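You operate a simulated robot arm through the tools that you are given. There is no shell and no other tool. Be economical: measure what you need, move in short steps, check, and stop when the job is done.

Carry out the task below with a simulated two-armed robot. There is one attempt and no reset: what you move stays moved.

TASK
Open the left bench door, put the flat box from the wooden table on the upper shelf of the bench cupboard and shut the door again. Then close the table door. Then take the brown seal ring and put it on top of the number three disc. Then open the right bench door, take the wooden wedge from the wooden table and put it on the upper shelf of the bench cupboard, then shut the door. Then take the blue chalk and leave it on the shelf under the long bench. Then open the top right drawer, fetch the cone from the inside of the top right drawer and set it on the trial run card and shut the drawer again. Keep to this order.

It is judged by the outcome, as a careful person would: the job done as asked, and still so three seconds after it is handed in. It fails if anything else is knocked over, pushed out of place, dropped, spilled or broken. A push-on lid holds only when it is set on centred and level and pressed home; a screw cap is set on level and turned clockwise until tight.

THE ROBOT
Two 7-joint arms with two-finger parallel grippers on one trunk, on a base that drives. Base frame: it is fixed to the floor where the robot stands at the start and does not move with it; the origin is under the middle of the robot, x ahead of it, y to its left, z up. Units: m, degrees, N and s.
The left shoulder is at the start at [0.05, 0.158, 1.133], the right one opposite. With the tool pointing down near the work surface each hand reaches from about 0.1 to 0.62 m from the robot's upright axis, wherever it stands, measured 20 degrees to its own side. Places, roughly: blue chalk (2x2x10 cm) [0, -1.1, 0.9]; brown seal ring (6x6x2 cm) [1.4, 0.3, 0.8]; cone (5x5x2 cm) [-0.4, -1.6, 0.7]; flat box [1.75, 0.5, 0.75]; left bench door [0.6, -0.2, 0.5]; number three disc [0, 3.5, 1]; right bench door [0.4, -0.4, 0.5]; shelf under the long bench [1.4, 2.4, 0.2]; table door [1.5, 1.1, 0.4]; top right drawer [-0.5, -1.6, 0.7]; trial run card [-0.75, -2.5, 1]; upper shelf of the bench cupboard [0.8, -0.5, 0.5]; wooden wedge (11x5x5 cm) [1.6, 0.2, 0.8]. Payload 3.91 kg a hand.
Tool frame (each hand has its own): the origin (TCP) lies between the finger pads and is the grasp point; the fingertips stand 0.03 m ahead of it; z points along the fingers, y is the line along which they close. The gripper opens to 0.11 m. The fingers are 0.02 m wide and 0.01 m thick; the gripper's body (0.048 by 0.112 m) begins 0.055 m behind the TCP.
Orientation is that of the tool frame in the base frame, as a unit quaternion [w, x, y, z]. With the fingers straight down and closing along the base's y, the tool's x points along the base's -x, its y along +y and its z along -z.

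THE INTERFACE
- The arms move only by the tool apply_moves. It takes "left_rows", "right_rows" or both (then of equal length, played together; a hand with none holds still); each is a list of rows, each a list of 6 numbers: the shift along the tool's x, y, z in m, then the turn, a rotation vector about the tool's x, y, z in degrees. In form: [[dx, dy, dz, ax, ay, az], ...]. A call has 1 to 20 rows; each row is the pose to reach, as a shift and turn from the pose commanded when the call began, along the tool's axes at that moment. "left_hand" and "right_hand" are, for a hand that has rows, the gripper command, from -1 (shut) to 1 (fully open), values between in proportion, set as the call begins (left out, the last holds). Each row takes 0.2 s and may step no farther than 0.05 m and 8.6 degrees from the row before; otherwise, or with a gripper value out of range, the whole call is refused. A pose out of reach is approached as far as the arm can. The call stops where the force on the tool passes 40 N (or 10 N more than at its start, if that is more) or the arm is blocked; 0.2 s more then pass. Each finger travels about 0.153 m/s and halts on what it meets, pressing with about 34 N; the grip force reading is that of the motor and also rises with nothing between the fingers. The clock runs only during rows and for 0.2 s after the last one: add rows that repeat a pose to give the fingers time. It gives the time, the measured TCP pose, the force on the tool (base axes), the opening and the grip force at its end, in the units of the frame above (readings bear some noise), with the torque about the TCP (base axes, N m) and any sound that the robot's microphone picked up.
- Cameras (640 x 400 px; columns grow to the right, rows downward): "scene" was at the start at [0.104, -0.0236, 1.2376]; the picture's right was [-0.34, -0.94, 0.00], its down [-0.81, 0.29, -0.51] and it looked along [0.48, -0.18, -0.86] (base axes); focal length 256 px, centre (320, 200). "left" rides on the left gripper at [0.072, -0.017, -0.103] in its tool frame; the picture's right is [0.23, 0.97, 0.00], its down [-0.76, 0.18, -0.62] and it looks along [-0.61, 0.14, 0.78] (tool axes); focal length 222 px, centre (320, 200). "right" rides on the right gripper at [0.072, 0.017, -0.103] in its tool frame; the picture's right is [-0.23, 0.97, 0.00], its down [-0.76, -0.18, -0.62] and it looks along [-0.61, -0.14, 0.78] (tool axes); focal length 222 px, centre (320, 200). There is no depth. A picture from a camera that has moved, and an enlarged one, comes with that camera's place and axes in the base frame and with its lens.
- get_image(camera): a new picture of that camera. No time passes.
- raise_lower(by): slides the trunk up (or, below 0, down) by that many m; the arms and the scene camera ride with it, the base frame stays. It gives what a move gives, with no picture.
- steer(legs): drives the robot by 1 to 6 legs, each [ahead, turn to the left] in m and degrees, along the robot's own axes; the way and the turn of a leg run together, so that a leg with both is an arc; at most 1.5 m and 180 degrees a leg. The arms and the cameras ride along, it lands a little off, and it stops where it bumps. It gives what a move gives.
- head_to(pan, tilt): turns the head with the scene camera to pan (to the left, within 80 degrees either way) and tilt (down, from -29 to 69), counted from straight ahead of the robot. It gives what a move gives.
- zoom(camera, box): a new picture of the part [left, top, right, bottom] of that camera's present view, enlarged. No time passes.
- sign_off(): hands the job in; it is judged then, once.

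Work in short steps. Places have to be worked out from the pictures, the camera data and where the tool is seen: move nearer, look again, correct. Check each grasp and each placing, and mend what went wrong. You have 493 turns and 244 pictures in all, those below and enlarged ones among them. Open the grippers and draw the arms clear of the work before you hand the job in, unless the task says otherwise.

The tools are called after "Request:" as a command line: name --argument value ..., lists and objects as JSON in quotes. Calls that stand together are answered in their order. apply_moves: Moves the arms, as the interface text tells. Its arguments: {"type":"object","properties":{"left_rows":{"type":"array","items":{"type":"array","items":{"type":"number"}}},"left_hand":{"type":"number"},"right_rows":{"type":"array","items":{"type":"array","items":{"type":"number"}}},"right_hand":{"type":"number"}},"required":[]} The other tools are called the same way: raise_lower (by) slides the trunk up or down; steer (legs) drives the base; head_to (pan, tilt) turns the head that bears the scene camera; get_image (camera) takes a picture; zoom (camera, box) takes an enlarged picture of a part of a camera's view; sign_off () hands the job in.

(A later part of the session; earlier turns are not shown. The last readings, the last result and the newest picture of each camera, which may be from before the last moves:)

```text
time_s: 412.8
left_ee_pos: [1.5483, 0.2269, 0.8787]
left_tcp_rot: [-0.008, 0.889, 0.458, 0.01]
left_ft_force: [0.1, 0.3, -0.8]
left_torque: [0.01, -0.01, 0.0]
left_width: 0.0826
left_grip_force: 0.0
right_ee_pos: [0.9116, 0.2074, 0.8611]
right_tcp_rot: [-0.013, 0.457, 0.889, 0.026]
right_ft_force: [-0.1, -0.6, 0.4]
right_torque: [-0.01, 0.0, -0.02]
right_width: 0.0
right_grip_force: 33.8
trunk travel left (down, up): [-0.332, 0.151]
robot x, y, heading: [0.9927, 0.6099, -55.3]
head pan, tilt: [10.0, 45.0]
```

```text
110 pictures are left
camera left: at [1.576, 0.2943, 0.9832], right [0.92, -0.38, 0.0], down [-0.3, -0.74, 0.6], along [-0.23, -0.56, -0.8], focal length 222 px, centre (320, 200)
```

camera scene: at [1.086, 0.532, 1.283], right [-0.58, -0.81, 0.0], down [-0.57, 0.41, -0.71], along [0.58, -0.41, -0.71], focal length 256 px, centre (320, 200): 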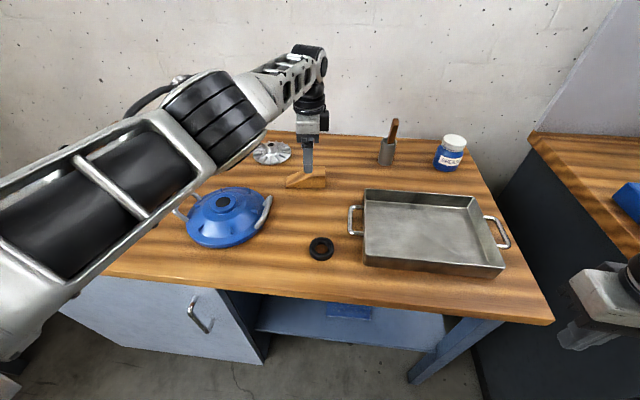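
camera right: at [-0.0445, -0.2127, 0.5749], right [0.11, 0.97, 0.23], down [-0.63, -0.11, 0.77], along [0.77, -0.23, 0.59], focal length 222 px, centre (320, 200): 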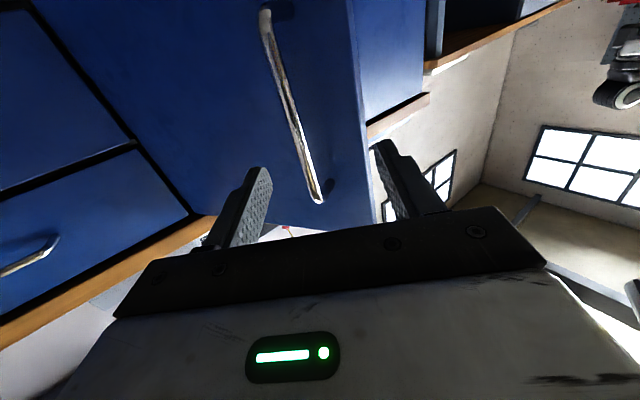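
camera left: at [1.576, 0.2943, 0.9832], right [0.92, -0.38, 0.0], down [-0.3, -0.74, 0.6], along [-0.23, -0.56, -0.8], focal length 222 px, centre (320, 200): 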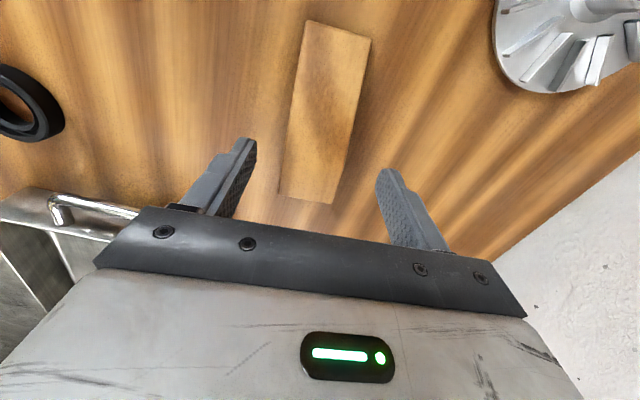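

Centred. Lower another 3.8 cm and close.

Request:
raise_lower --by -0.038

Request:
apply_moves --left_rows '[[0, 0, 0, 0, 0, 0], [0, 0, 0, 0, 0, 0], [0, 0, 0, 0, 0, 0]]' --left_hand -1

Request:
raise_lower --by 0.1

Request:
get_image --camera "scene"

```text
time_s: 413.6
left_ee_pos: [1.5497, 0.228, 0.8401]
left_tcp_rot: [-0.008, 0.889, 0.457, 0.01]
left_ft_force: [-0.1, -0.4, -0.2]
left_torque: [-0.02, -0.04, -0.01]
left_width: 0.0827
left_grip_force: 0.0
right_ee_pos: [0.9114, 0.2067, 0.8233]
right_tcp_rot: [-0.014, 0.456, 0.889, 0.026]
right_ft_force: [-0.9, 0.2, -0.6]
right_torque: [0.03, 0.02, -0.02]
right_width: 0.0
right_grip_force: 34.0
trunk travel left (down, up): [-0.294, 0.189]
robot x, y, heading: [0.9923, 0.6062, -55.8]
head pan, tilt: [10.0, 45.0]
```

```text
time_s: 414.4
left_ee_pos: [1.5495, 0.2275, 0.8404]
left_tcp_rot: [-0.008, 0.889, 0.458, 0.01]
left_ft_force: [1.0, -0.1, 1.0]
left_torque: [-0.03, -0.05, 0.05]
left_width: 0.0436
left_grip_force: 34.2
right_ee_pos: [0.9114, 0.2072, 0.8232]
right_tcp_rot: [-0.013, 0.457, 0.889, 0.026]
right_ft_force: [-0.3, 0.1, 0.2]
right_torque: [-0.01, -0.01, -0.03]
right_width: 0.0
right_grip_force: 33.9
trunk travel left (down, up): [-0.294, 0.189]
robot x, y, heading: [0.9945, 0.6116, -55.6]
head pan, tilt: [10.0, 45.0]
```

```text
time_s: 415.8
left_ee_pos: [1.5494, 0.2281, 0.9401]
left_tcp_rot: [-0.007, 0.89, 0.456, 0.01]
left_ft_force: [0.0, 0.4, -1.5]
left_torque: [0.01, -0.03, -0.01]
left_width: 0.0433
left_grip_force: 33.4
right_ee_pos: [0.9111, 0.2074, 0.9234]
right_tcp_rot: [-0.013, 0.457, 0.889, 0.026]
right_ft_force: [-0.3, -0.1, -0.4]
right_torque: [0.01, -0.01, 0.0]
right_width: 0.0
right_grip_force: 33.7
trunk travel left (down, up): [-0.394, 0.089]
robot x, y, heading: [0.9922, 0.6058, -55.8]
head pan, tilt: [10.0, 45.0]
```

```text
109 pictures are left
camera scene: at [1.0735, 0.5176, 1.2748], right [-0.71, -0.7, 0.0], down [-0.5, 0.5, -0.71], along [0.5, -0.5, -0.71], focal length 256 px, centre (320, 200)
```

scene: 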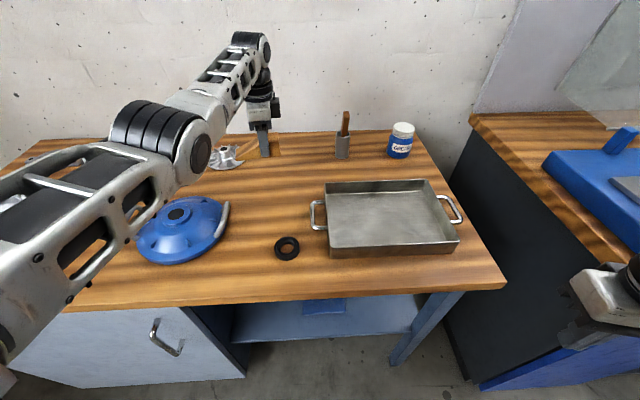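

Wedge held. Raise, back away from the table, then drive to the bench's right side.

Request:
raise_lower --by 0.08

Request:
steer --legs '[[-0.45, 0], [0, 12.5], [-0.3, 0], [0, -90]]'

```text
time_s: 416.9
left_ee_pos: [1.5489, 0.2286, 1.0196]
left_tcp_rot: [-0.008, 0.889, 0.457, 0.01]
left_ft_force: [0.1, 0.4, -1.4]
left_torque: [-0.01, 0.0, 0.01]
left_width: 0.0435
left_grip_force: 34.3
right_ee_pos: [0.9128, 0.2069, 1.0042]
right_tcp_rot: [-0.013, 0.457, 0.889, 0.026]
right_ft_force: [-0.3, 0.2, 0.1]
right_torque: [-0.01, 0.0, 0.02]
right_width: 0.0
right_grip_force: 33.8
trunk travel left (down, up): [-0.474, 0.009]
robot x, y, heading: [0.9921, 0.6083, -55.5]
head pan, tilt: [10.0, 45.0]
```

```text
time_s: 425.9
left_ee_pos: [0.2686, 0.5635, 1.0204]
left_tcp_rot: [-0.001, 0.982, -0.188, 0.012]
left_ft_force: [-0.2, 0.2, -1.5]
left_torque: [0.0, 0.01, -0.01]
left_width: 0.0437
left_grip_force: 34.1
right_ee_pos: [0.0957, 1.1773, 1.0028]
right_tcp_rot: [0.005, 0.908, 0.418, 0.028]
right_ft_force: [0.7, 0.3, 0.0]
right_torque: [0.01, 0.02, -0.01]
right_width: 0.0001
right_grip_force: 34.2
trunk travel left (down, up): [-0.474, 0.009]
robot x, y, heading: [0.506, 1.1951, -131.4]
head pan, tilt: [10.0, 45.0]
```

Request:
steer --legs '[[1.06, 0], [0, 88.4]]'

Request:
head_to --pan -5 --tilt 50

Request:
get_image --camera "scene"

```text
time_s: 435.1
left_ee_pos: [0.4181, 0.1355, 1.0207]
left_tcp_rot: [-0.009, 0.846, 0.533, 0.009]
left_ft_force: [0.9, 0.3, -0.9]
left_torque: [-0.02, -0.04, 0.0]
left_width: 0.0436
left_grip_force: 34.1
right_ee_pos: [-0.2056, 0.0059, 1.0043]
right_tcp_rot: [-0.016, 0.377, 0.926, 0.024]
right_ft_force: [-0.1, -0.3, 0.5]
right_torque: [0.0, -0.03, 0.0]
right_width: 0.0003
right_grip_force: 33.5
trunk travel left (down, up): [-0.474, 0.009]
robot x, y, heading: [-0.1946, 0.4162, -45.3]
head pan, tilt: [10.0, 45.0]
```

```text
time_s: 435.8
left_ee_pos: [0.4184, 0.1364, 1.0207]
left_tcp_rot: [-0.009, 0.846, 0.533, 0.009]
left_ft_force: [0.3, -0.8, -0.7]
left_torque: [-0.01, 0.01, 0.0]
left_width: 0.0433
left_grip_force: 34.0
right_ee_pos: [-0.2064, 0.0054, 1.0049]
right_tcp_rot: [-0.015, 0.377, 0.926, 0.024]
right_ft_force: [-0.4, 0.6, -0.8]
right_torque: [-0.03, 0.0, 0.0]
right_width: 0.0
right_grip_force: 33.8
trunk travel left (down, up): [-0.474, 0.009]
robot x, y, heading: [-0.1937, 0.4151, -45.5]
head pan, tilt: [-5.0, 50.0]
```

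```text
108 pictures are left
camera scene: at [-0.1183, 0.3274, 1.3479], right [-0.77, -0.64, 0.0], down [-0.49, 0.59, -0.64], along [0.41, -0.5, -0.77], focal length 256 px, centre (320, 200)
```

scene: 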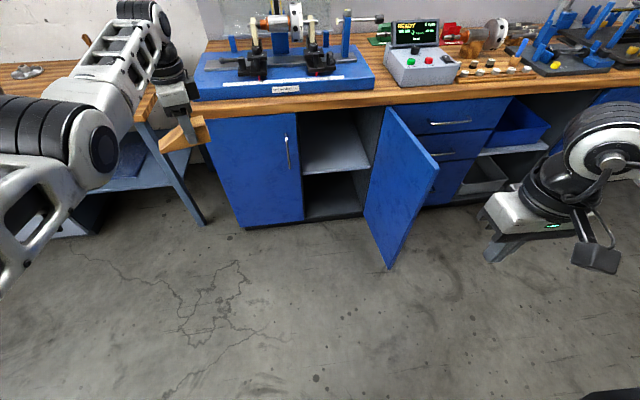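

Door is ~97° open with clear access at L 0–0.28. I bring the wedge in front of me with the jaws closing fore-aft, then lower the trunk.

Request:
apply_moves --left_rows '[[-0.013, -0.03, 0, 0, 0, 2], [-0.026, -0.06, 0, 0, 0, 4], [-0.04, -0.09, 0, 0, 0, 6], [-0.053, -0.12, 0, 0, 0, 8], [-0.066, -0.15, 0, 0, 0, 11], [-0.08, -0.18, 0, 0, 0, 14], [-0.095, -0.215, 0, 0, 0, 17], [-0.1105, -0.25, 0, 0, 0, 19]]'

Request:
steer --legs '[[0, 2.5]]'

Request:
raise_lower --by -0.42

Request:
get_image --camera "scene"

```text
time_s: 437.6
left_ee_pos: [0.1421, 0.1486, 1.0196]
left_tcp_rot: [-0.01, 0.922, 0.387, 0.008]
left_ft_force: [-1.2, -0.2, -0.9]
left_torque: [-0.05, 0.01, -0.01]
left_width: 0.0436
left_grip_force: 34.4
right_ee_pos: [-0.207, 0.0052, 1.003]
right_tcp_rot: [-0.015, 0.378, 0.925, 0.024]
right_ft_force: [0.2, -0.4, 0.5]
right_torque: [-0.01, 0.0, -0.02]
right_width: 0.0
right_grip_force: 33.9
trunk travel left (down, up): [-0.474, 0.009]
robot x, y, heading: [-0.1995, 0.4155, -45.3]
head pan, tilt: [-5.0, 50.0]
```

```text
time_s: 438.4
left_ee_pos: [0.1539, 0.1632, 1.0193]
left_tcp_rot: [-0.01, 0.914, 0.406, 0.007]
left_ft_force: [0.8, 0.5, -2.0]
left_torque: [0.0, 0.0, 0.02]
left_width: 0.0437
left_grip_force: 33.7
right_ee_pos: [-0.188, 0.0064, 1.0039]
right_tcp_rot: [-0.016, 0.357, 0.934, 0.024]
right_ft_force: [-0.7, -0.1, -0.8]
right_torque: [0.01, -0.02, 0.02]
right_width: 0.0
right_grip_force: 34.4
trunk travel left (down, up): [-0.474, 0.009]
robot x, y, heading: [-0.1983, 0.4151, -42.9]
head pan, tilt: [-5.0, 50.0]
```

```text
refused: -0.42 is not a number from -0.4 to 0.4
```

```text
107 pictures are left
camera scene: at [-0.1143, 0.3309, 1.3479], right [-0.74, -0.67, 0.0], down [-0.51, 0.57, -0.64], along [0.43, -0.48, -0.77], focal length 256 px, centre (320, 200)
```

scene: 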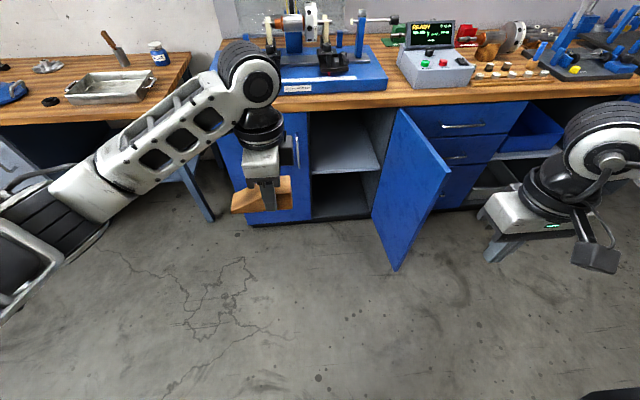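

Geometry check: with the hand pointing down, the forearm would foul the closed left door. Better to set the wedge down on the table's free front strip and re-grip it with the hand pointing forward. I drive back to the table.

Request:
steer --legs '[[0, 90], [1.17, 0], [0, -90], [0.45, 0]]'

Request:
head_to --pan 20 --tilt 45

Request:
get_image --camera "scene"

```text
time_s: 454.3
left_ee_pos: [1.2859, 0.7631, 1.0189]
left_tcp_rot: [-0.01, 0.903, 0.428, 0.007]
left_ft_force: [1.5, 0.2, -1.3]
left_torque: [0.03, 0.05, 0.04]
left_width: 0.0432
left_grip_force: 34.0
right_ee_pos: [0.9529, 0.5885, 1.004]
right_tcp_rot: [-0.017, 0.333, 0.943, 0.024]
right_ft_force: [-0.2, -0.9, 0.5]
right_torque: [-0.01, 0.0, 0.03]
right_width: 0.0
right_grip_force: 34.2
trunk travel left (down, up): [-0.474, 0.009]
robot x, y, heading: [0.9223, 0.9996, -40.0]
head pan, tilt: [-5.0, 50.0]
```

```text
time_s: 455.2
left_ee_pos: [1.2857, 0.7638, 1.0198]
left_tcp_rot: [-0.01, 0.903, 0.429, 0.008]
left_ft_force: [0.1, 0.7, -1.4]
left_torque: [0.03, 0.02, 0.01]
left_width: 0.0436
left_grip_force: 33.9
right_ee_pos: [0.9526, 0.5897, 1.0045]
right_tcp_rot: [-0.016, 0.333, 0.942, 0.023]
right_ft_force: [-0.2, 0.9, 0.4]
right_torque: [-0.02, -0.01, -0.02]
right_width: 0.0
right_grip_force: 33.9
trunk travel left (down, up): [-0.474, 0.009]
robot x, y, heading: [0.925, 1.0045, -39.9]
head pan, tilt: [20.0, 45.0]
```

```text
106 pictures are left
camera scene: at [1.0314, 0.9443, 1.3548], right [-0.34, -0.94, 0.0], down [-0.66, 0.24, -0.71], along [0.66, -0.24, -0.71], focal length 256 px, centre (320, 200)
```

scene: 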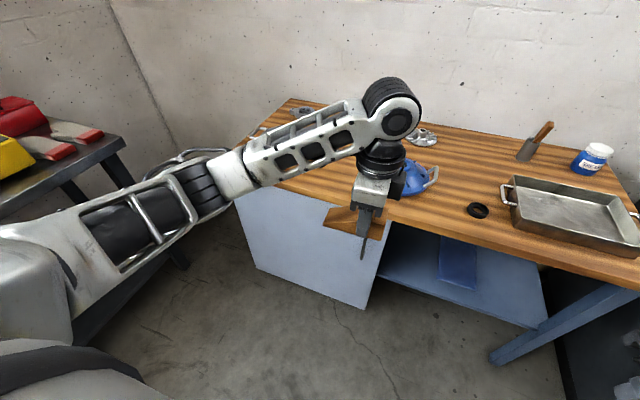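

Request:
steer --legs '[[0, -3], [0.24, 0]]'

Request:
apply_moves --left_rows '[[0.02, 0, 0, 0, 0, 8], [0.04, 0, 0, 0, 0, 16], [0.06, 0, 0, 0, 0, 24], [0.08, 0, 0, 0, 0, 32], [0.1, 0, 0, 0, 0, 40], [0.12, 0, 0, 0, 0, 48], [0.14, 0, 0, 0, 0, 56], [0.16, 0, 0, 0, 0, 64], [0.18, 0, 0, 0, 0, 72], [0.19, 0, 0, 0, 0, 80], [0.19, 0, 0, 0, 0, 86]]'

Request:
get_image --camera "scene"

```text
time_s: 457.4
left_ee_pos: [1.4428, 0.5805, 1.0203]
left_tcp_rot: [-0.011, 0.916, 0.402, 0.007]
left_ft_force: [-0.4, 0.5, -0.9]
left_torque: [-0.02, 0.02, -0.02]
left_width: 0.0433
left_grip_force: 34.2
right_ee_pos: [1.0985, 0.4259, 1.0047]
right_tcp_rot: [-0.017, 0.362, 0.932, 0.025]
right_ft_force: [0.6, -0.3, -0.3]
right_torque: [0.02, 0.04, -0.01]
right_width: 0.0
right_grip_force: 33.5
trunk travel left (down, up): [-0.474, 0.009]
robot x, y, heading: [1.0963, 0.8359, -43.6]
head pan, tilt: [20.0, 45.0]
```

```text
time_s: 459.8
left_ee_pos: [1.5726, 0.7209, 1.0244]
left_tcp_rot: [-0.013, 0.943, -0.332, -0.001]
left_ft_force: [0.8, 0.1, -0.6]
left_torque: [0.0, 0.01, 0.03]
left_width: 0.0435
left_grip_force: 34.1
right_ee_pos: [1.0989, 0.4272, 1.0035]
right_tcp_rot: [-0.015, 0.362, 0.932, 0.023]
right_ft_force: [0.5, 0.6, 0.2]
right_torque: [-0.02, 0.02, 0.01]
right_width: 0.0
right_grip_force: 33.7
trunk travel left (down, up): [-0.474, 0.009]
robot x, y, heading: [1.0975, 0.8374, -43.5]
head pan, tilt: [20.0, 45.0]
```

```text
105 pictures are left
camera scene: at [1.1998, 0.7761, 1.3548], right [-0.4, -0.92, 0.0], down [-0.65, 0.28, -0.71], along [0.65, -0.28, -0.71], focal length 256 px, centre (320, 200)
```

scene: 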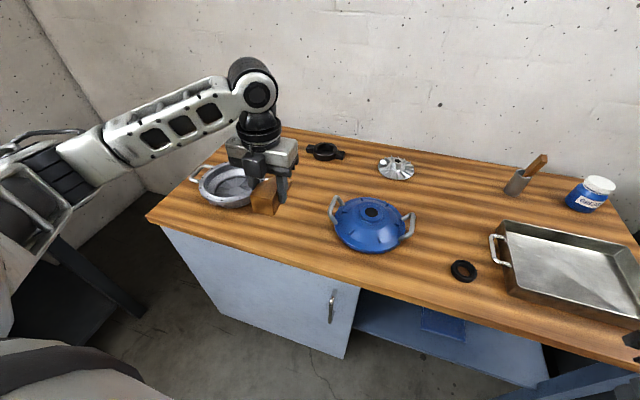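

Block end now faces me. Shift to the free strip and lower.

Request:
apply_moves --left_rows '[[0.02, -0.01, 0.02, 0, 0, 2], [0.045, -0.02, 0.04, 0, 0, 4], [0.045, -0.02, 0.05, 0, 0, 4]]'

Request:
raise_lower --by -0.115

Request:
get_image --camera "scene"

```text
time_s: 460.6
left_ee_pos: [1.6204, 0.7073, 0.9732]
left_tcp_rot: [-0.013, 0.931, -0.365, -0.002]
left_ft_force: [0.1, -0.9, -1.4]
left_torque: [-0.03, 0.0, -0.01]
left_width: 0.0435
left_grip_force: 33.6
right_ee_pos: [1.0995, 0.4273, 1.0038]
right_tcp_rot: [-0.016, 0.362, 0.932, 0.024]
right_ft_force: [-0.2, 0.0, -0.8]
right_torque: [-0.02, 0.01, 0.0]
right_width: 0.0
right_grip_force: 34.7
trunk travel left (down, up): [-0.474, 0.009]
robot x, y, heading: [1.096, 0.8395, -43.6]
head pan, tilt: [20.0, 45.0]
```

```text
time_s: 462.0
left_ee_pos: [1.6201, 0.7066, 0.8598]
left_tcp_rot: [-0.012, 0.931, -0.364, -0.002]
left_ft_force: [-0.2, 0.2, -1.1]
left_torque: [-0.03, 0.02, -0.02]
left_width: 0.0435
left_grip_force: 34.2
right_ee_pos: [1.0987, 0.4266, 0.8891]
right_tcp_rot: [-0.016, 0.362, 0.932, 0.024]
right_ft_force: [0.8, 0.2, 0.4]
right_torque: [-0.02, -0.03, 0.02]
right_width: 0.0
right_grip_force: 34.4
trunk travel left (down, up): [-0.359, 0.124]
robot x, y, heading: [1.0938, 0.8365, -43.7]
head pan, tilt: [20.0, 45.0]
```

```text
104 pictures are left
camera scene: at [1.1997, 0.7762, 1.2399], right [-0.4, -0.92, 0.0], down [-0.65, 0.28, -0.71], along [0.65, -0.28, -0.71], focal length 256 px, centre (320, 200)
```

scene: 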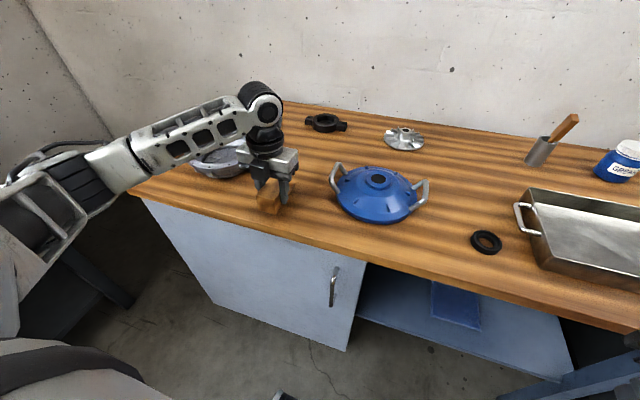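

Request:
apply_moves --left_rows '[[0, 0, 0.006, 0, 0, 0], [0, 0, 0.012, 0, 0, 0], [0, 0, 0.016, 0, 0, 0], [0, 0, 0.019, 0, 0, 0], [0, 0, 0.021, 0, 0, 0]]'

```text
time_s: 463.2
left_ee_pos: [1.6193, 0.7069, 0.8408]
left_tcp_rot: [-0.011, 0.932, -0.363, 0.001]
left_ft_force: [-2.7, 5.5, 15.4]
left_torque: [-0.86, -0.48, -0.02]
left_width: 0.0439
left_grip_force: 34.1
right_ee_pos: [1.0975, 0.4276, 0.8897]
right_tcp_rot: [-0.015, 0.362, 0.932, 0.025]
right_ft_force: [0.0, 0.4, -0.1]
right_torque: [0.0, 0.04, -0.02]
right_width: 0.0
right_grip_force: 33.7
trunk travel left (down, up): [-0.359, 0.124]
robot x, y, heading: [1.0957, 0.8354, -43.4]
head pan, tilt: [20.0, 45.0]
```

Contact at the expected height (15 N). Release and rise.

Request:
apply_moves --left_rows '[[0, 0, -0.003, 0, 0, 0], [0, 0, -0.003, 0, 0, 0], [0, 0, -0.003, 0, 0, 0]]' --left_hand 0.45

Request:
raise_lower --by 0.12

Request:
get_image --camera "scene"

```text
time_s: 464.0
left_ee_pos: [1.6184, 0.7061, 0.8404]
left_tcp_rot: [-0.012, 0.931, -0.365, -0.001]
left_ft_force: [-0.4, -0.2, 0.4]
left_torque: [0.0, -0.02, -0.01]
left_width: 0.0795
left_grip_force: 0.1
right_ee_pos: [1.0993, 0.4266, 0.8892]
right_tcp_rot: [-0.016, 0.362, 0.932, 0.024]
right_ft_force: [-0.8, 0.3, -0.2]
right_torque: [-0.03, 0.02, -0.05]
right_width: 0.0003
right_grip_force: 33.9
trunk travel left (down, up): [-0.359, 0.124]
robot x, y, heading: [1.095, 0.8379, -43.8]
head pan, tilt: [20.0, 45.0]
```

```text
time_s: 465.5
left_ee_pos: [1.619, 0.707, 0.961]
left_tcp_rot: [-0.012, 0.931, -0.364, -0.002]
left_ft_force: [-0.2, -0.6, 1.2]
left_torque: [-0.02, 0.0, 0.01]
left_width: 0.0795
left_grip_force: 0.1
right_ee_pos: [1.0976, 0.4267, 1.0091]
right_tcp_rot: [-0.015, 0.362, 0.932, 0.024]
right_ft_force: [0.8, 0.2, -0.7]
right_torque: [-0.02, -0.03, 0.01]
right_width: 0.0001
right_grip_force: 33.9
trunk travel left (down, up): [-0.479, 0.004]
robot x, y, heading: [1.095, 0.8379, -43.6]
head pan, tilt: [20.0, 45.0]
```

```text
103 pictures are left
camera scene: at [1.1998, 0.7761, 1.3598], right [-0.4, -0.92, 0.0], down [-0.65, 0.28, -0.71], along [0.65, -0.28, -0.71], focal length 256 px, centre (320, 200)
```

scene: 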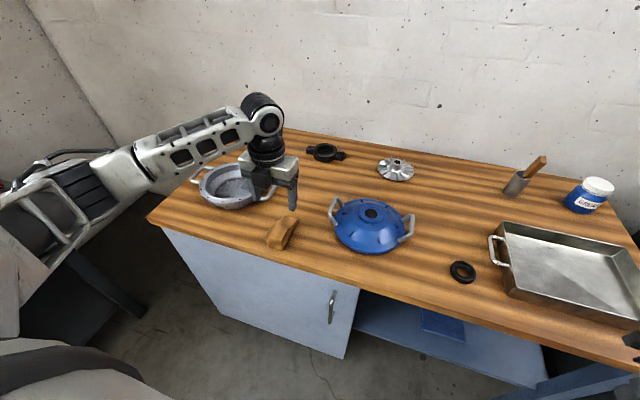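

Wedge stands at the table front with its block end toward me. I back up, unwind the left wrist 180°, and pitch the hand forward.

Request:
steer --legs '[[-0.3, 0]]'

Request:
apply_moves --left_rows '[[0, 0, 0, 0, 0, -8.5], [0, 0, 0, 0, 0, -17], [0, 0, 0, 0, 0, -25.5], [0, 0, 0, 0, 0, -34], [0, 0, 0, 0, 0, -42.5], [0, 0, 0, 0, 0, -51], [0, 0, 0, 0, 0, -59.5], [0, 0, 0, 0, 0, -68], [0, 0, 0, 0, 0, -76.5], [0, 0, 0, 0, 0, -85], [0, 0, 0, 0, 0, -93.5], [0, 0, 0, 0, 0, -102], [0, 0, 0, 0, 0, -110.5], [0, 0, 0, 0, 0, -119], [0, 0, 0, 0, 0, -127.5], [0, 0, 0, 0, 0, -136], [0, 0, 0, 0, 0, -144.5], [0, 0, 0, 0, 0, -153], [0, 0, 0, 0, 0, -161.5], [0, 0, 0, 0, 0, -170]]'

```text
time_s: 467.5
left_ee_pos: [1.4051, 0.9099, 0.9606]
left_tcp_rot: [-0.012, 0.932, -0.364, -0.001]
left_ft_force: [-0.4, -0.2, 0.1]
left_torque: [-0.01, -0.01, -0.01]
left_width: 0.0796
left_grip_force: 0.0
right_ee_pos: [0.8855, 0.6292, 1.0086]
right_tcp_rot: [-0.016, 0.362, 0.932, 0.024]
right_ft_force: [-0.4, -0.2, 0.4]
right_torque: [-0.02, 0.01, -0.02]
right_width: 0.0001
right_grip_force: 34.1
trunk travel left (down, up): [-0.479, 0.004]
robot x, y, heading: [0.8818, 1.0399, -43.7]
head pan, tilt: [20.0, 45.0]
```

```text
time_s: 471.7
left_ee_pos: [1.4059, 0.9085, 0.9617]
left_tcp_rot: [-0.002, 0.443, 0.896, 0.012]
left_ft_force: [0.6, -0.4, 0.5]
left_torque: [0.02, -0.02, 0.01]
left_width: 0.0798
left_grip_force: 0.1
right_ee_pos: [0.8853, 0.629, 1.0085]
right_tcp_rot: [-0.016, 0.363, 0.931, 0.025]
right_ft_force: [0.1, 0.1, -0.8]
right_torque: [-0.01, 0.04, 0.0]
right_width: 0.0003
right_grip_force: 33.7
trunk travel left (down, up): [-0.479, 0.004]
robot x, y, heading: [0.8823, 1.0356, -43.6]
head pan, tilt: [20.0, 45.0]
```

Request:
apply_moves --left_rows '[[0, 0, 0, 0, 0, -5], [0, 0, 0, 0, 0, -9.5]]'

Request:
apply_moves --left_rows '[[0, 0, 0, 0, -8, 0], [0, 0, 0, 0, -16, 0], [0, 0, 0, 0, -24, 0], [0, 0, 0, 0, -32, 0], [0, 0, 0, 0, -40, 0], [0, 0, 0, 0, -48, 0], [0, 0, 0, 0, -55, 0], [0, 0, 0, 0, -55, 0]]'

Request:
get_image --camera "scene"

Request:
zoom --camera "scene" --box '[260, 110, 420, 210]'

```text
time_s: 472.3
left_ee_pos: [1.407, 0.909, 0.9606]
left_tcp_rot: [-0.002, 0.368, 0.93, 0.013]
left_ft_force: [-0.3, -0.4, 0.0]
left_torque: [0.0, 0.01, 0.03]
left_width: 0.0798
left_grip_force: 0.0
right_ee_pos: [0.8869, 0.6292, 1.0088]
right_tcp_rot: [-0.016, 0.363, 0.931, 0.024]
right_ft_force: [0.1, 0.1, -0.1]
right_torque: [-0.02, 0.02, -0.03]
right_width: 0.0001
right_grip_force: 33.8
trunk travel left (down, up): [-0.479, 0.004]
robot x, y, heading: [0.8812, 1.0397, -43.5]
head pan, tilt: [20.0, 45.0]
```

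```text
time_s: 474.1
left_ee_pos: [1.4063, 0.9088, 0.9613]
left_tcp_rot: [0.428, 0.333, 0.825, -0.161]
left_ft_force: [0.8, -0.1, 0.8]
left_torque: [-0.02, 0.02, 0.03]
left_width: 0.08
left_grip_force: 0.1
right_ee_pos: [0.8852, 0.6293, 1.0084]
right_tcp_rot: [-0.016, 0.363, 0.931, 0.023]
right_ft_force: [-0.4, 0.3, -0.5]
right_torque: [0.01, 0.01, 0.0]
right_width: 0.0
right_grip_force: 33.8
trunk travel left (down, up): [-0.479, 0.004]
robot x, y, heading: [0.8838, 1.0414, -43.5]
head pan, tilt: [20.0, 45.0]
```

```text
102 pictures are left
camera scene: at [0.9867, 0.9786, 1.3598], right [-0.4, -0.92, 0.0], down [-0.65, 0.28, -0.71], along [0.65, -0.28, -0.71], focal length 256 px, centre (320, 200)
```

scene: 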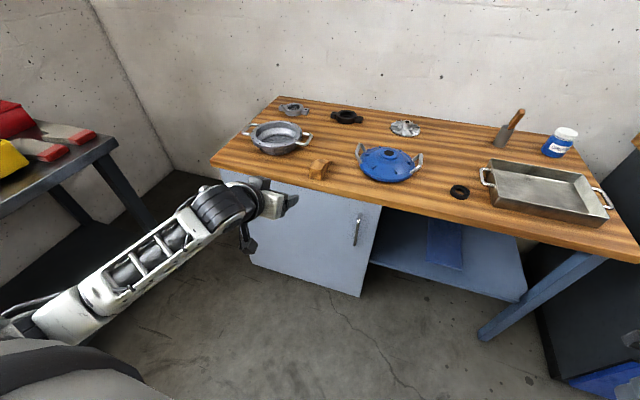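

```text
4.00 times, centred on (340, 160) of scene
camera zoom: at [0.9867, 0.9786, 1.3598], right [-0.4, -0.92, 0.0], down [-0.65, 0.28, -0.71], along [0.65, -0.28, -0.71], focal length 1024 px, centre (240, 360)
```

zoom: 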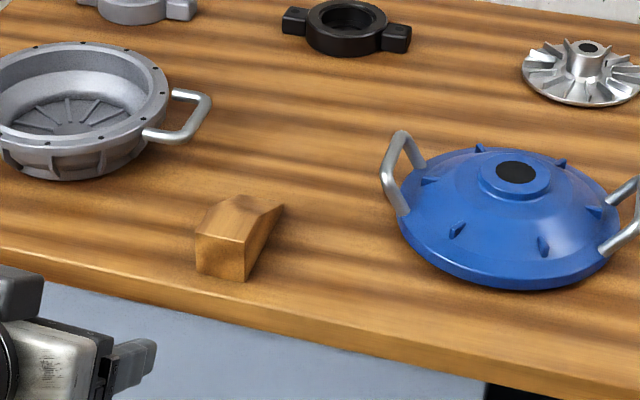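

I drive 0.2 m closer and take the pre-grasp pose behind the wedge's block.

Request:
steer --legs '[[0.2, 0]]'

Request:
get_image --camera "left"

```text
time_s: 475.8
left_ee_pos: [1.5553, 0.7682, 0.9612]
left_tcp_rot: [0.427, 0.332, 0.826, -0.158]
left_ft_force: [0.0, 1.0, 0.3]
left_torque: [-0.03, -0.01, 0.01]
left_width: 0.0798
left_grip_force: 0.0
right_ee_pos: [1.0364, 0.4872, 1.008]
right_tcp_rot: [-0.017, 0.361, 0.932, 0.025]
right_ft_force: [0.3, 0.1, 0.3]
right_torque: [-0.04, -0.01, -0.03]
right_width: 0.0002
right_grip_force: 34.2
trunk travel left (down, up): [-0.479, 0.004]
robot x, y, heading: [1.0297, 0.9023, -43.4]
head pan, tilt: [20.0, 45.0]
```

```text
100 pictures are left
camera left: at [1.4513, 0.8434, 0.9612], right [0.57, 0.8, -0.16], down [0.06, 0.16, 0.99], along [0.82, -0.57, 0.04], focal length 222 px, centre (320, 200)
```

left: 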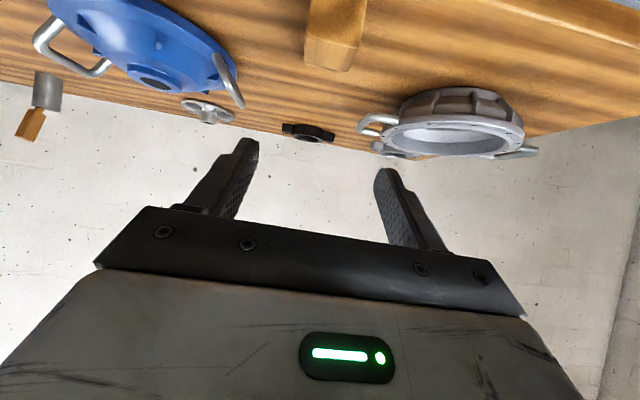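

Request:
apply_moves --left_rows '[[0.022, -0.001, 0.02, 0, 0, 0], [0.044, -0.002, 0.04, 0, 0, 0], [0.0654, -0.003, 0.06, 0, 0, 0], [0.0654, -0.003, 0.06, 0, 0, 0]]'

Request:
get_image --camera "left"

Request:
zoom --camera "scene" --box '[180, 110, 340, 210]'

```text
time_s: 476.8
left_ee_pos: [1.5638, 0.7605, 0.8711]
left_tcp_rot: [0.428, 0.331, 0.826, -0.158]
left_ft_force: [-0.2, -1.5, 0.2]
left_torque: [0.0, -0.02, 0.01]
left_width: 0.0796
left_grip_force: 0.1
right_ee_pos: [1.036, 0.4889, 1.0091]
right_tcp_rot: [-0.016, 0.361, 0.932, 0.024]
right_ft_force: [0.2, -0.3, -0.2]
right_torque: [0.0, -0.02, -0.01]
right_width: 0.0
right_grip_force: 33.9
trunk travel left (down, up): [-0.479, 0.004]
robot x, y, heading: [1.0298, 0.8991, -43.7]
head pan, tilt: [20.0, 45.0]
```

```text
99 pictures are left
camera left: at [1.4591, 0.8344, 0.8722], right [0.57, 0.8, -0.16], down [0.06, 0.16, 0.99], along [0.82, -0.57, 0.04], focal length 222 px, centre (320, 200)
```

left: 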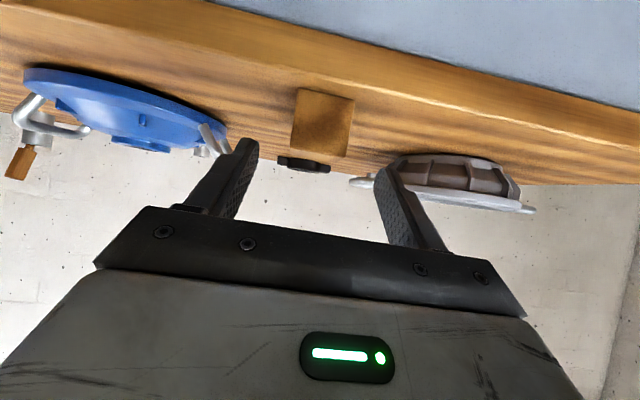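

```text
4.00 times, centred on (260, 160) of scene
camera zoom: at [1.1353, 0.8381, 1.3599], right [-0.4, -0.92, 0.0], down [-0.65, 0.28, -0.71], along [0.65, -0.28, -0.71], focal length 1024 px, centre (560, 360)
```

zoom: 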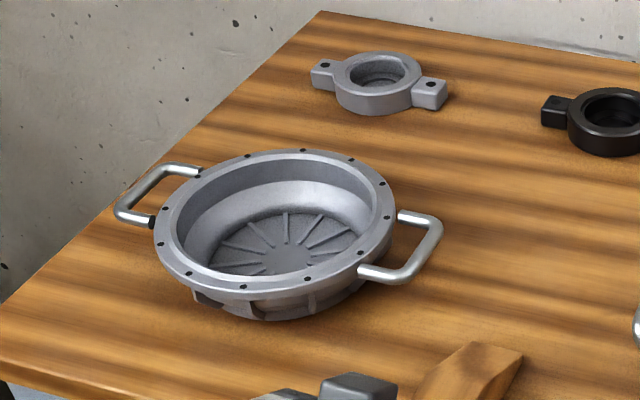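

The block sits between the jaws. Advance 8 cm along the fingers and close.

Request:
apply_moves --left_rows '[[0, 0, 0.02, 0, 0, 0], [0, 0, 0.04, 0, 0, 0], [0, 0, 0.06, 0, 0, 0], [0, 0, 0.077, 0, 0, 0]]'

Request:
apply_moves --left_rows '[[0, 0, 0, 0, 0, 0], [0, 0, 0, 0, 0, 0], [0, 0, 0, 0, 0, 0]]' --left_hand -1

Request:
raise_lower --by 0.003

Request:
get_image --camera "left"

```text
time_s: 477.8
left_ee_pos: [1.6098, 0.7172, 0.8261]
left_tcp_rot: [0.429, 0.331, 0.826, -0.158]
left_ft_force: [0.7, 0.3, 2.6]
left_torque: [-0.06, 0.01, -0.01]
left_width: 0.0799
left_grip_force: 0.1
right_ee_pos: [1.035, 0.4882, 1.0091]
right_tcp_rot: [-0.016, 0.361, 0.932, 0.024]
right_ft_force: [0.9, 0.4, 1.2]
right_torque: [0.01, -0.05, 0.01]
right_width: 0.0
right_grip_force: 33.4
trunk travel left (down, up): [-0.479, 0.004]
robot x, y, heading: [1.0281, 0.8959, -43.3]
head pan, tilt: [20.0, 45.0]
```

```text
time_s: 478.6
left_ee_pos: [1.6102, 0.7178, 0.8275]
left_tcp_rot: [0.428, 0.332, 0.826, -0.159]
left_ft_force: [-0.4, -2.2, 1.6]
left_torque: [-0.1, 0.06, 0.03]
left_width: 0.0437
left_grip_force: 34.7
right_ee_pos: [1.0359, 0.4889, 1.0092]
right_tcp_rot: [-0.016, 0.361, 0.932, 0.024]
right_ft_force: [-0.2, -0.3, 0.2]
right_torque: [0.02, -0.01, 0.03]
right_width: 0.0
right_grip_force: 33.9
trunk travel left (down, up): [-0.479, 0.004]
robot x, y, heading: [1.0304, 0.8984, -43.5]
head pan, tilt: [20.0, 45.0]
```

```text
time_s: 479.1
left_ee_pos: [1.6098, 0.7178, 0.8277]
left_tcp_rot: [0.427, 0.331, 0.827, -0.158]
left_ft_force: [0.0, 0.1, -0.2]
left_torque: [0.06, 0.02, 0.02]
left_width: 0.0439
left_grip_force: 33.9
right_ee_pos: [1.0357, 0.4875, 1.0117]
right_tcp_rot: [-0.016, 0.361, 0.932, 0.024]
right_ft_force: [0.6, 0.8, 0.9]
right_torque: [0.04, 0.0, -0.02]
right_width: 0.0001
right_grip_force: 33.9
trunk travel left (down, up): [-0.482, 0.001]
robot x, y, heading: [1.0313, 0.8967, -43.3]
head pan, tilt: [20.0, 45.0]
```

```text
97 pictures are left
camera left: at [1.5055, 0.7925, 0.8289], right [0.57, 0.81, -0.16], down [0.06, 0.15, 0.99], along [0.82, -0.57, 0.04], focal length 222 px, centre (320, 200)
```

left: 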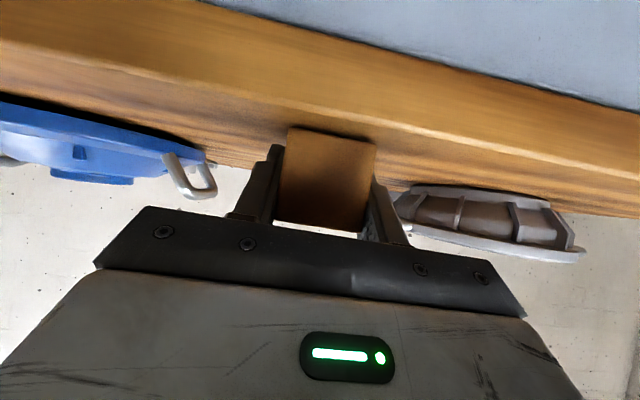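

Wedge is gripped. Lift, back away, and drive to the bench again.

Request:
apply_moves --left_rows '[[-0.02, 0, -0.0145, 0, 0, 0], [-0.04, 0, -0.029, 0, 0, 0], [-0.065, 0, -0.047, 0, 0, 0]]'

Request:
steer --legs '[[-0.55, 0], [0, -90], [1.47, 0], [0, 90]]'

Request:
head_to --pan 0 --tilt 50

Request:
get_image --camera "scene"

```text
time_s: 479.9
left_ee_pos: [1.6073, 0.7147, 0.9099]
left_tcp_rot: [0.428, 0.331, 0.826, -0.158]
left_ft_force: [0.3, -0.5, -0.5]
left_torque: [0.06, 0.02, -0.01]
left_width: 0.0439
left_grip_force: 33.6
right_ee_pos: [1.0358, 0.4876, 1.0116]
right_tcp_rot: [-0.016, 0.36, 0.932, 0.024]
right_ft_force: [0.4, 0.2, 0.1]
right_torque: [0.0, -0.02, -0.01]
right_width: 0.0
right_grip_force: 33.9
trunk travel left (down, up): [-0.482, 0.001]
robot x, y, heading: [1.0332, 0.9006, -43.3]
head pan, tilt: [20.0, 45.0]
```

```text
time_s: 497.4
left_ee_pos: [0.2837, 0.0439, 0.9089]
left_tcp_rot: [0.433, 0.301, 0.837, -0.143]
left_ft_force: [0.2, -0.1, -1.5]
left_torque: [0.01, 0.06, 0.01]
left_width: 0.0438
left_grip_force: 34.4
right_ee_pos: [-0.2706, -0.2244, 1.0108]
right_tcp_rot: [-0.017, 0.327, 0.944, 0.024]
right_ft_force: [0.3, -0.1, -0.2]
right_torque: [0.02, 0.04, 0.03]
right_width: 0.0001
right_grip_force: 34.5
trunk travel left (down, up): [-0.482, 0.001]
robot x, y, heading: [-0.3038, 0.1851, -39.1]
head pan, tilt: [20.0, 45.0]
```

```text
time_s: 498.2
left_ee_pos: [0.2844, 0.0421, 0.9089]
left_tcp_rot: [0.434, 0.3, 0.838, -0.143]
left_ft_force: [-0.6, -0.5, -1.2]
left_torque: [0.0, 0.03, 0.0]
left_width: 0.0435
left_grip_force: 34.1
right_ee_pos: [-0.2699, -0.2242, 1.0111]
right_tcp_rot: [-0.017, 0.328, 0.944, 0.023]
right_ft_force: [-0.1, 0.1, 0.2]
right_torque: [0.01, 0.02, -0.01]
right_width: 0.0
right_grip_force: 34.0
trunk travel left (down, up): [-0.482, 0.001]
robot x, y, heading: [-0.3027, 0.184, -39.5]
head pan, tilt: [0.0, 50.0]
```

```text
96 pictures are left
camera scene: at [-0.2125, 0.1097, 1.3559], right [-0.63, -0.77, 0.0], down [-0.59, 0.48, -0.64], along [0.5, -0.41, -0.77], focal length 256 px, centre (320, 200)
```

scene: 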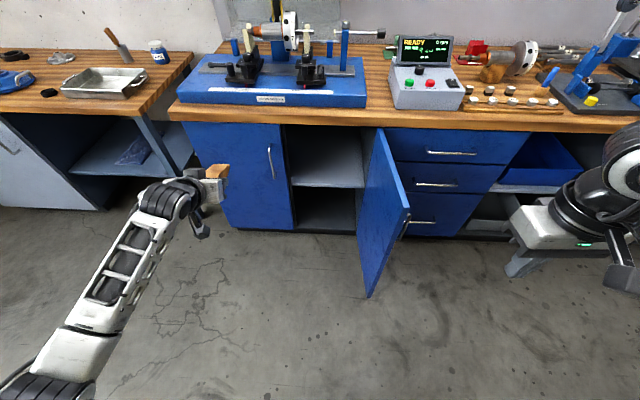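

I turn slightly right, lower the trunk so the wedge is just above shelf height, and bring the hand in line with the opening.

Request:
steer --legs '[[0, -6.5]]'

Request:
raise_lower --by -0.33

Request:
apply_moves --left_rows '[[0, -0.03, 0, 0, 0, 0], [0, -0.06, 0, 0, 0, 0], [0, -0.09, 0, 0, 0, 0], [0, -0.12, 0, -1.7, 0, -2.4]]'

Request:
get_image --camera "scene"

```text
time_s: 499.2
left_ee_pos: [0.2639, -0.0227, 0.9085]
left_tcp_rot: [0.424, 0.348, 0.819, -0.167]
left_ft_force: [-0.2, 0.3, -0.5]
left_torque: [0.04, 0.0, -0.02]
left_width: 0.0437
left_grip_force: 34.3
right_ee_pos: [-0.3173, -0.2262, 1.0114]
right_tcp_rot: [-0.015, 0.381, 0.924, 0.024]
right_ft_force: [-1.0, -0.6, -0.5]
right_torque: [0.0, -0.02, -0.02]
right_width: 0.0001
right_grip_force: 34.0
trunk travel left (down, up): [-0.482, 0.001]
robot x, y, heading: [-0.3034, 0.1869, -45.9]
head pan, tilt: [0.0, 50.0]
```

```text
time_s: 502.4
left_ee_pos: [0.2647, -0.023, 0.5789]
left_tcp_rot: [0.423, 0.349, 0.819, -0.167]
left_ft_force: [0.4, -0.3, -1.1]
left_torque: [0.01, 0.01, -0.02]
left_width: 0.0435
left_grip_force: 33.7
right_ee_pos: [-0.3175, -0.2257, 0.681]
right_tcp_rot: [-0.016, 0.381, 0.924, 0.024]
right_ft_force: [0.3, 0.6, -0.5]
right_torque: [0.0, 0.02, -0.02]
right_width: 0.0
right_grip_force: 34.2
trunk travel left (down, up): [-0.152, 0.331]
robot x, y, heading: [-0.3012, 0.1817, -45.9]
head pan, tilt: [0.0, 50.0]
```

```text
time_s: 503.6
left_ee_pos: [0.1992, -0.0889, 0.5745]
left_tcp_rot: [0.439, 0.331, 0.825, -0.133]
left_ft_force: [-0.2, 0.0, -0.6]
left_torque: [0.02, 0.02, 0.01]
left_width: 0.0436
left_grip_force: 33.6
right_ee_pos: [-0.3167, -0.2265, 0.6812]
right_tcp_rot: [-0.016, 0.382, 0.924, 0.024]
right_ft_force: [0.9, 0.4, -0.3]
right_torque: [-0.01, 0.02, -0.01]
right_width: 0.0
right_grip_force: 34.3
trunk travel left (down, up): [-0.152, 0.331]
robot x, y, heading: [-0.3045, 0.1822, -45.5]
head pan, tilt: [0.0, 50.0]
stopped in row 4 (left hand): the arm was blocked; the commanded pose is now the measured one
```

```text
95 pictures are left
camera scene: at [-0.2215, 0.0998, 1.0255], right [-0.72, -0.7, 0.0], down [-0.53, 0.55, -0.64], along [0.45, -0.46, -0.77], focal length 256 px, centre (320, 200)
```

scene: 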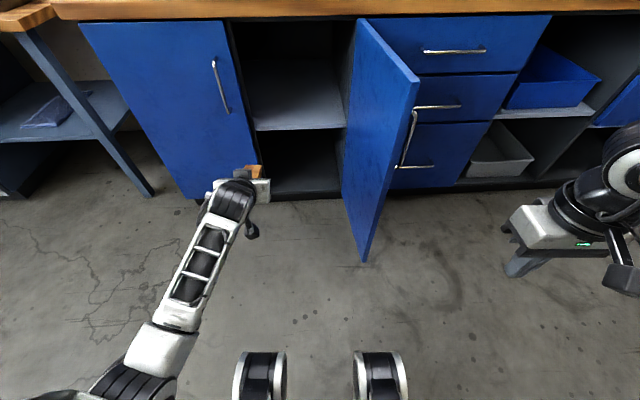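

Slight joint limit; I fix the small roll, turn 4° right, and drive forward 0.18 m.

Request:
apply_moves --left_rows '[[0, 0, 0, 0, 0, -2.5], [0, 0, 0, 0, 0, -5]]'

Request:
steer --legs '[[0, -4], [0.18, 0]]'

Request:
get_image --camera "scene"

```text
time_s: 504.2
left_ee_pos: [0.213, -0.079, 0.5754]
left_tcp_rot: [0.442, 0.298, 0.835, -0.136]
left_ft_force: [-0.3, -0.3, -0.8]
left_torque: [0.0, 0.03, 0.04]
left_width: 0.0437
left_grip_force: 34.3
right_ee_pos: [-0.3169, -0.2261, 0.6818]
right_tcp_rot: [-0.014, 0.381, 0.924, 0.024]
right_ft_force: [0.1, -0.9, 0.5]
right_torque: [0.0, -0.02, 0.0]
right_width: 0.0
right_grip_force: 34.0
trunk travel left (down, up): [-0.152, 0.331]
robot x, y, heading: [-0.3017, 0.184, -45.7]
head pan, tilt: [0.0, 50.0]
```

```text
time_s: 506.2
left_ee_pos: [0.3112, -0.2536, 0.5753]
left_tcp_rot: [0.437, 0.327, 0.825, -0.151]
left_ft_force: [-0.4, 0.1, -1.1]
left_torque: [0.0, 0.0, 0.01]
left_width: 0.0436
left_grip_force: 33.6
right_ee_pos: [-0.2273, -0.3635, 0.6822]
right_tcp_rot: [-0.014, 0.413, 0.91, 0.026]
right_ft_force: [-0.5, 0.7, 0.0]
right_torque: [-0.02, 0.0, 0.01]
right_width: 0.0
right_grip_force: 34.3
trunk travel left (down, up): [-0.152, 0.331]
robot x, y, heading: [-0.1855, 0.0433, -49.7]
head pan, tilt: [0.0, 50.0]
```

```text
94 pictures are left
camera scene: at [-0.1094, -0.0458, 1.026], right [-0.76, -0.64, 0.0], down [-0.49, 0.59, -0.64], along [0.41, -0.49, -0.77], focal length 256 px, centre (320, 200)
```

scene: 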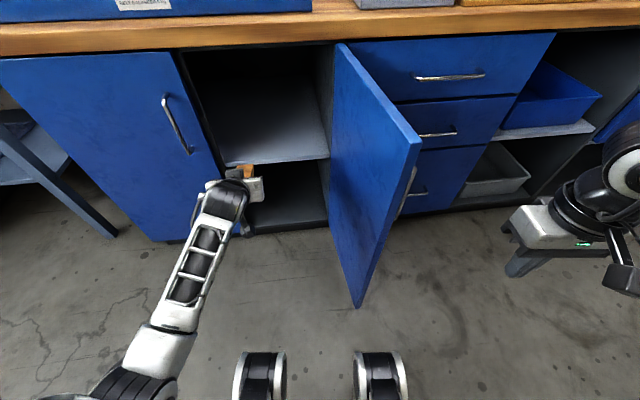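

Hand is in line with the opening (L 0.16). I extend into the cupboard at z≈0.57.

Request:
apply_moves --left_rows '[[-0.0175, -0.002, 0.025, 0, 0, -2.6], [-0.035, -0.004, 0.05, 0, 0, -2.6], [-0.0525, -0.006, 0.075, 0, 0, -2.6], [-0.07, -0.009, 0.1, 0, 0, -2.6], [-0.0875, -0.012, 0.125, 0, 0, -2.6], [-0.105, -0.015, 0.15, 0, 0, -2.6], [-0.1225, -0.018, 0.175, 0, 0, -2.6], [-0.137, -0.02, 0.195, 0, 0, -2.6]]'

Request:
get_image --camera "scene"

```text
time_s: 508.0
left_ee_pos: [0.4452, -0.3948, 0.5734]
left_tcp_rot: [0.433, 0.309, 0.831, -0.161]
left_ft_force: [-0.4, 0.4, -0.5]
left_torque: [-0.03, 0.03, 0.02]
left_width: 0.0436
left_grip_force: 34.2
left hand out of reach, approached as far as the arm can: row 7, 8
right_ee_pos: [-0.2267, -0.3642, 0.6819]
right_tcp_rot: [-0.015, 0.413, 0.91, 0.025]
right_ft_force: [0.2, 0.2, -0.6]
right_torque: [0.01, -0.02, 0.01]
right_width: 0.0001
right_grip_force: 34.1
trunk travel left (down, up): [-0.152, 0.331]
robot x, y, heading: [-0.1841, 0.0455, -49.8]
head pan, tilt: [0.0, 50.0]
```

```text
93 pictures are left
camera scene: at [-0.1093, -0.0459, 1.0259], right [-0.76, -0.64, 0.0], down [-0.49, 0.59, -0.64], along [0.41, -0.49, -0.77], focal length 256 px, centre (320, 200)
```

scene: 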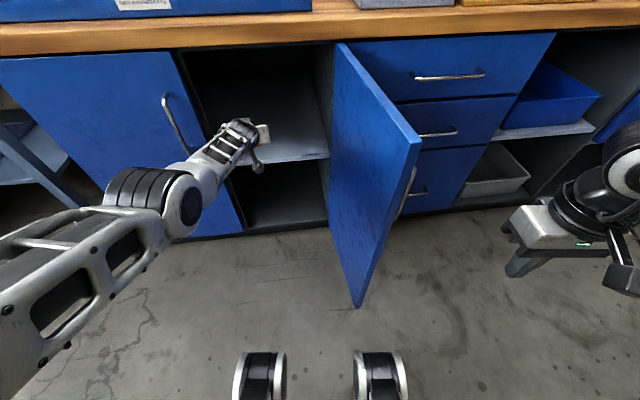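

Need ~4 cm more depth. I raise the arm 6 cm (nearer shoulder level) while extending, then lower with the trunk.

Request:
apply_moves --left_rows '[[-0.016, 0, -0.011, 0, 0, 0], [-0.033, 0, -0.023, 0, 0, 0], [-0.049, 0, -0.034, 0, 0, 0], [-0.0605, 0, -0.018, 0, 0, 0], [-0.069, 0, -0.006, 0, 0, 0], [-0.072, 0, -0.001, 0, 0, 0]]'

```text
time_s: 509.4
left_ee_pos: [0.4663, -0.4068, 0.63]
left_tcp_rot: [0.433, 0.308, 0.832, -0.16]
left_ft_force: [0.1, -0.8, -0.6]
left_torque: [0.0, 0.02, 0.01]
left_width: 0.0436
left_grip_force: 34.0
left hand out of reach, approached as far as the arm can: row 5, 6
right_ee_pos: [-0.2272, -0.3644, 0.682]
right_tcp_rot: [-0.014, 0.414, 0.91, 0.025]
right_ft_force: [-0.4, -0.6, 0.6]
right_torque: [0.01, 0.04, -0.02]
right_width: 0.0
right_grip_force: 34.0
trunk travel left (down, up): [-0.152, 0.331]
robot x, y, heading: [-0.1894, 0.0429, -49.7]
head pan, tilt: [0.0, 50.0]
```

Depth is now F 0.764. Lower with the trunk toward the shelf.

Request:
raise_lower --by -0.115

Request:
get_image --camera "scene"

Request:
raise_lower --by -0.012

```text
time_s: 510.9
left_ee_pos: [0.4662, -0.4072, 0.5145]
left_tcp_rot: [0.433, 0.308, 0.832, -0.16]
left_ft_force: [0.3, 0.4, -1.3]
left_torque: [0.0, 0.02, 0.05]
left_width: 0.0435
left_grip_force: 34.3
right_ee_pos: [-0.2266, -0.3652, 0.567]
right_tcp_rot: [-0.014, 0.413, 0.91, 0.026]
right_ft_force: [-0.1, -0.8, 0.4]
right_torque: [0.01, 0.01, -0.05]
right_width: 0.0001
right_grip_force: 34.0
trunk travel left (down, up): [-0.037, 0.446]
robot x, y, heading: [-0.1844, 0.0455, -49.9]
head pan, tilt: [0.0, 50.0]
```

```text
92 pictures are left
camera scene: at [-0.1094, -0.0459, 0.911], right [-0.76, -0.64, 0.0], down [-0.49, 0.59, -0.64], along [0.41, -0.49, -0.77], focal length 256 px, centre (320, 200)
```

scene: 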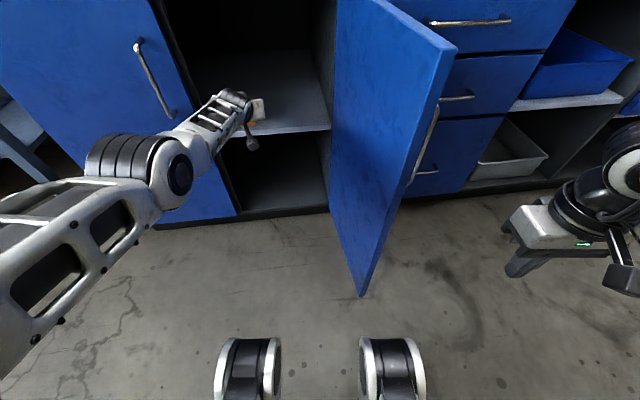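

```text
time_s: 511.5
left_ee_pos: [0.4647, -0.4067, 0.5029]
left_tcp_rot: [0.433, 0.309, 0.831, -0.161]
left_ft_force: [-1.6, 0.3, -1.4]
left_torque: [0.02, -0.01, -0.01]
left_width: 0.0436
left_grip_force: 33.2
right_ee_pos: [-0.2267, -0.3634, 0.5546]
right_tcp_rot: [-0.014, 0.413, 0.91, 0.026]
right_ft_force: [0.2, -0.2, 0.5]
right_torque: [0.0, -0.01, -0.02]
right_width: 0.0003
right_grip_force: 33.9
trunk travel left (down, up): [-0.025, 0.458]
robot x, y, heading: [-0.1863, 0.0467, -49.6]
head pan, tilt: [0.0, 50.0]
```

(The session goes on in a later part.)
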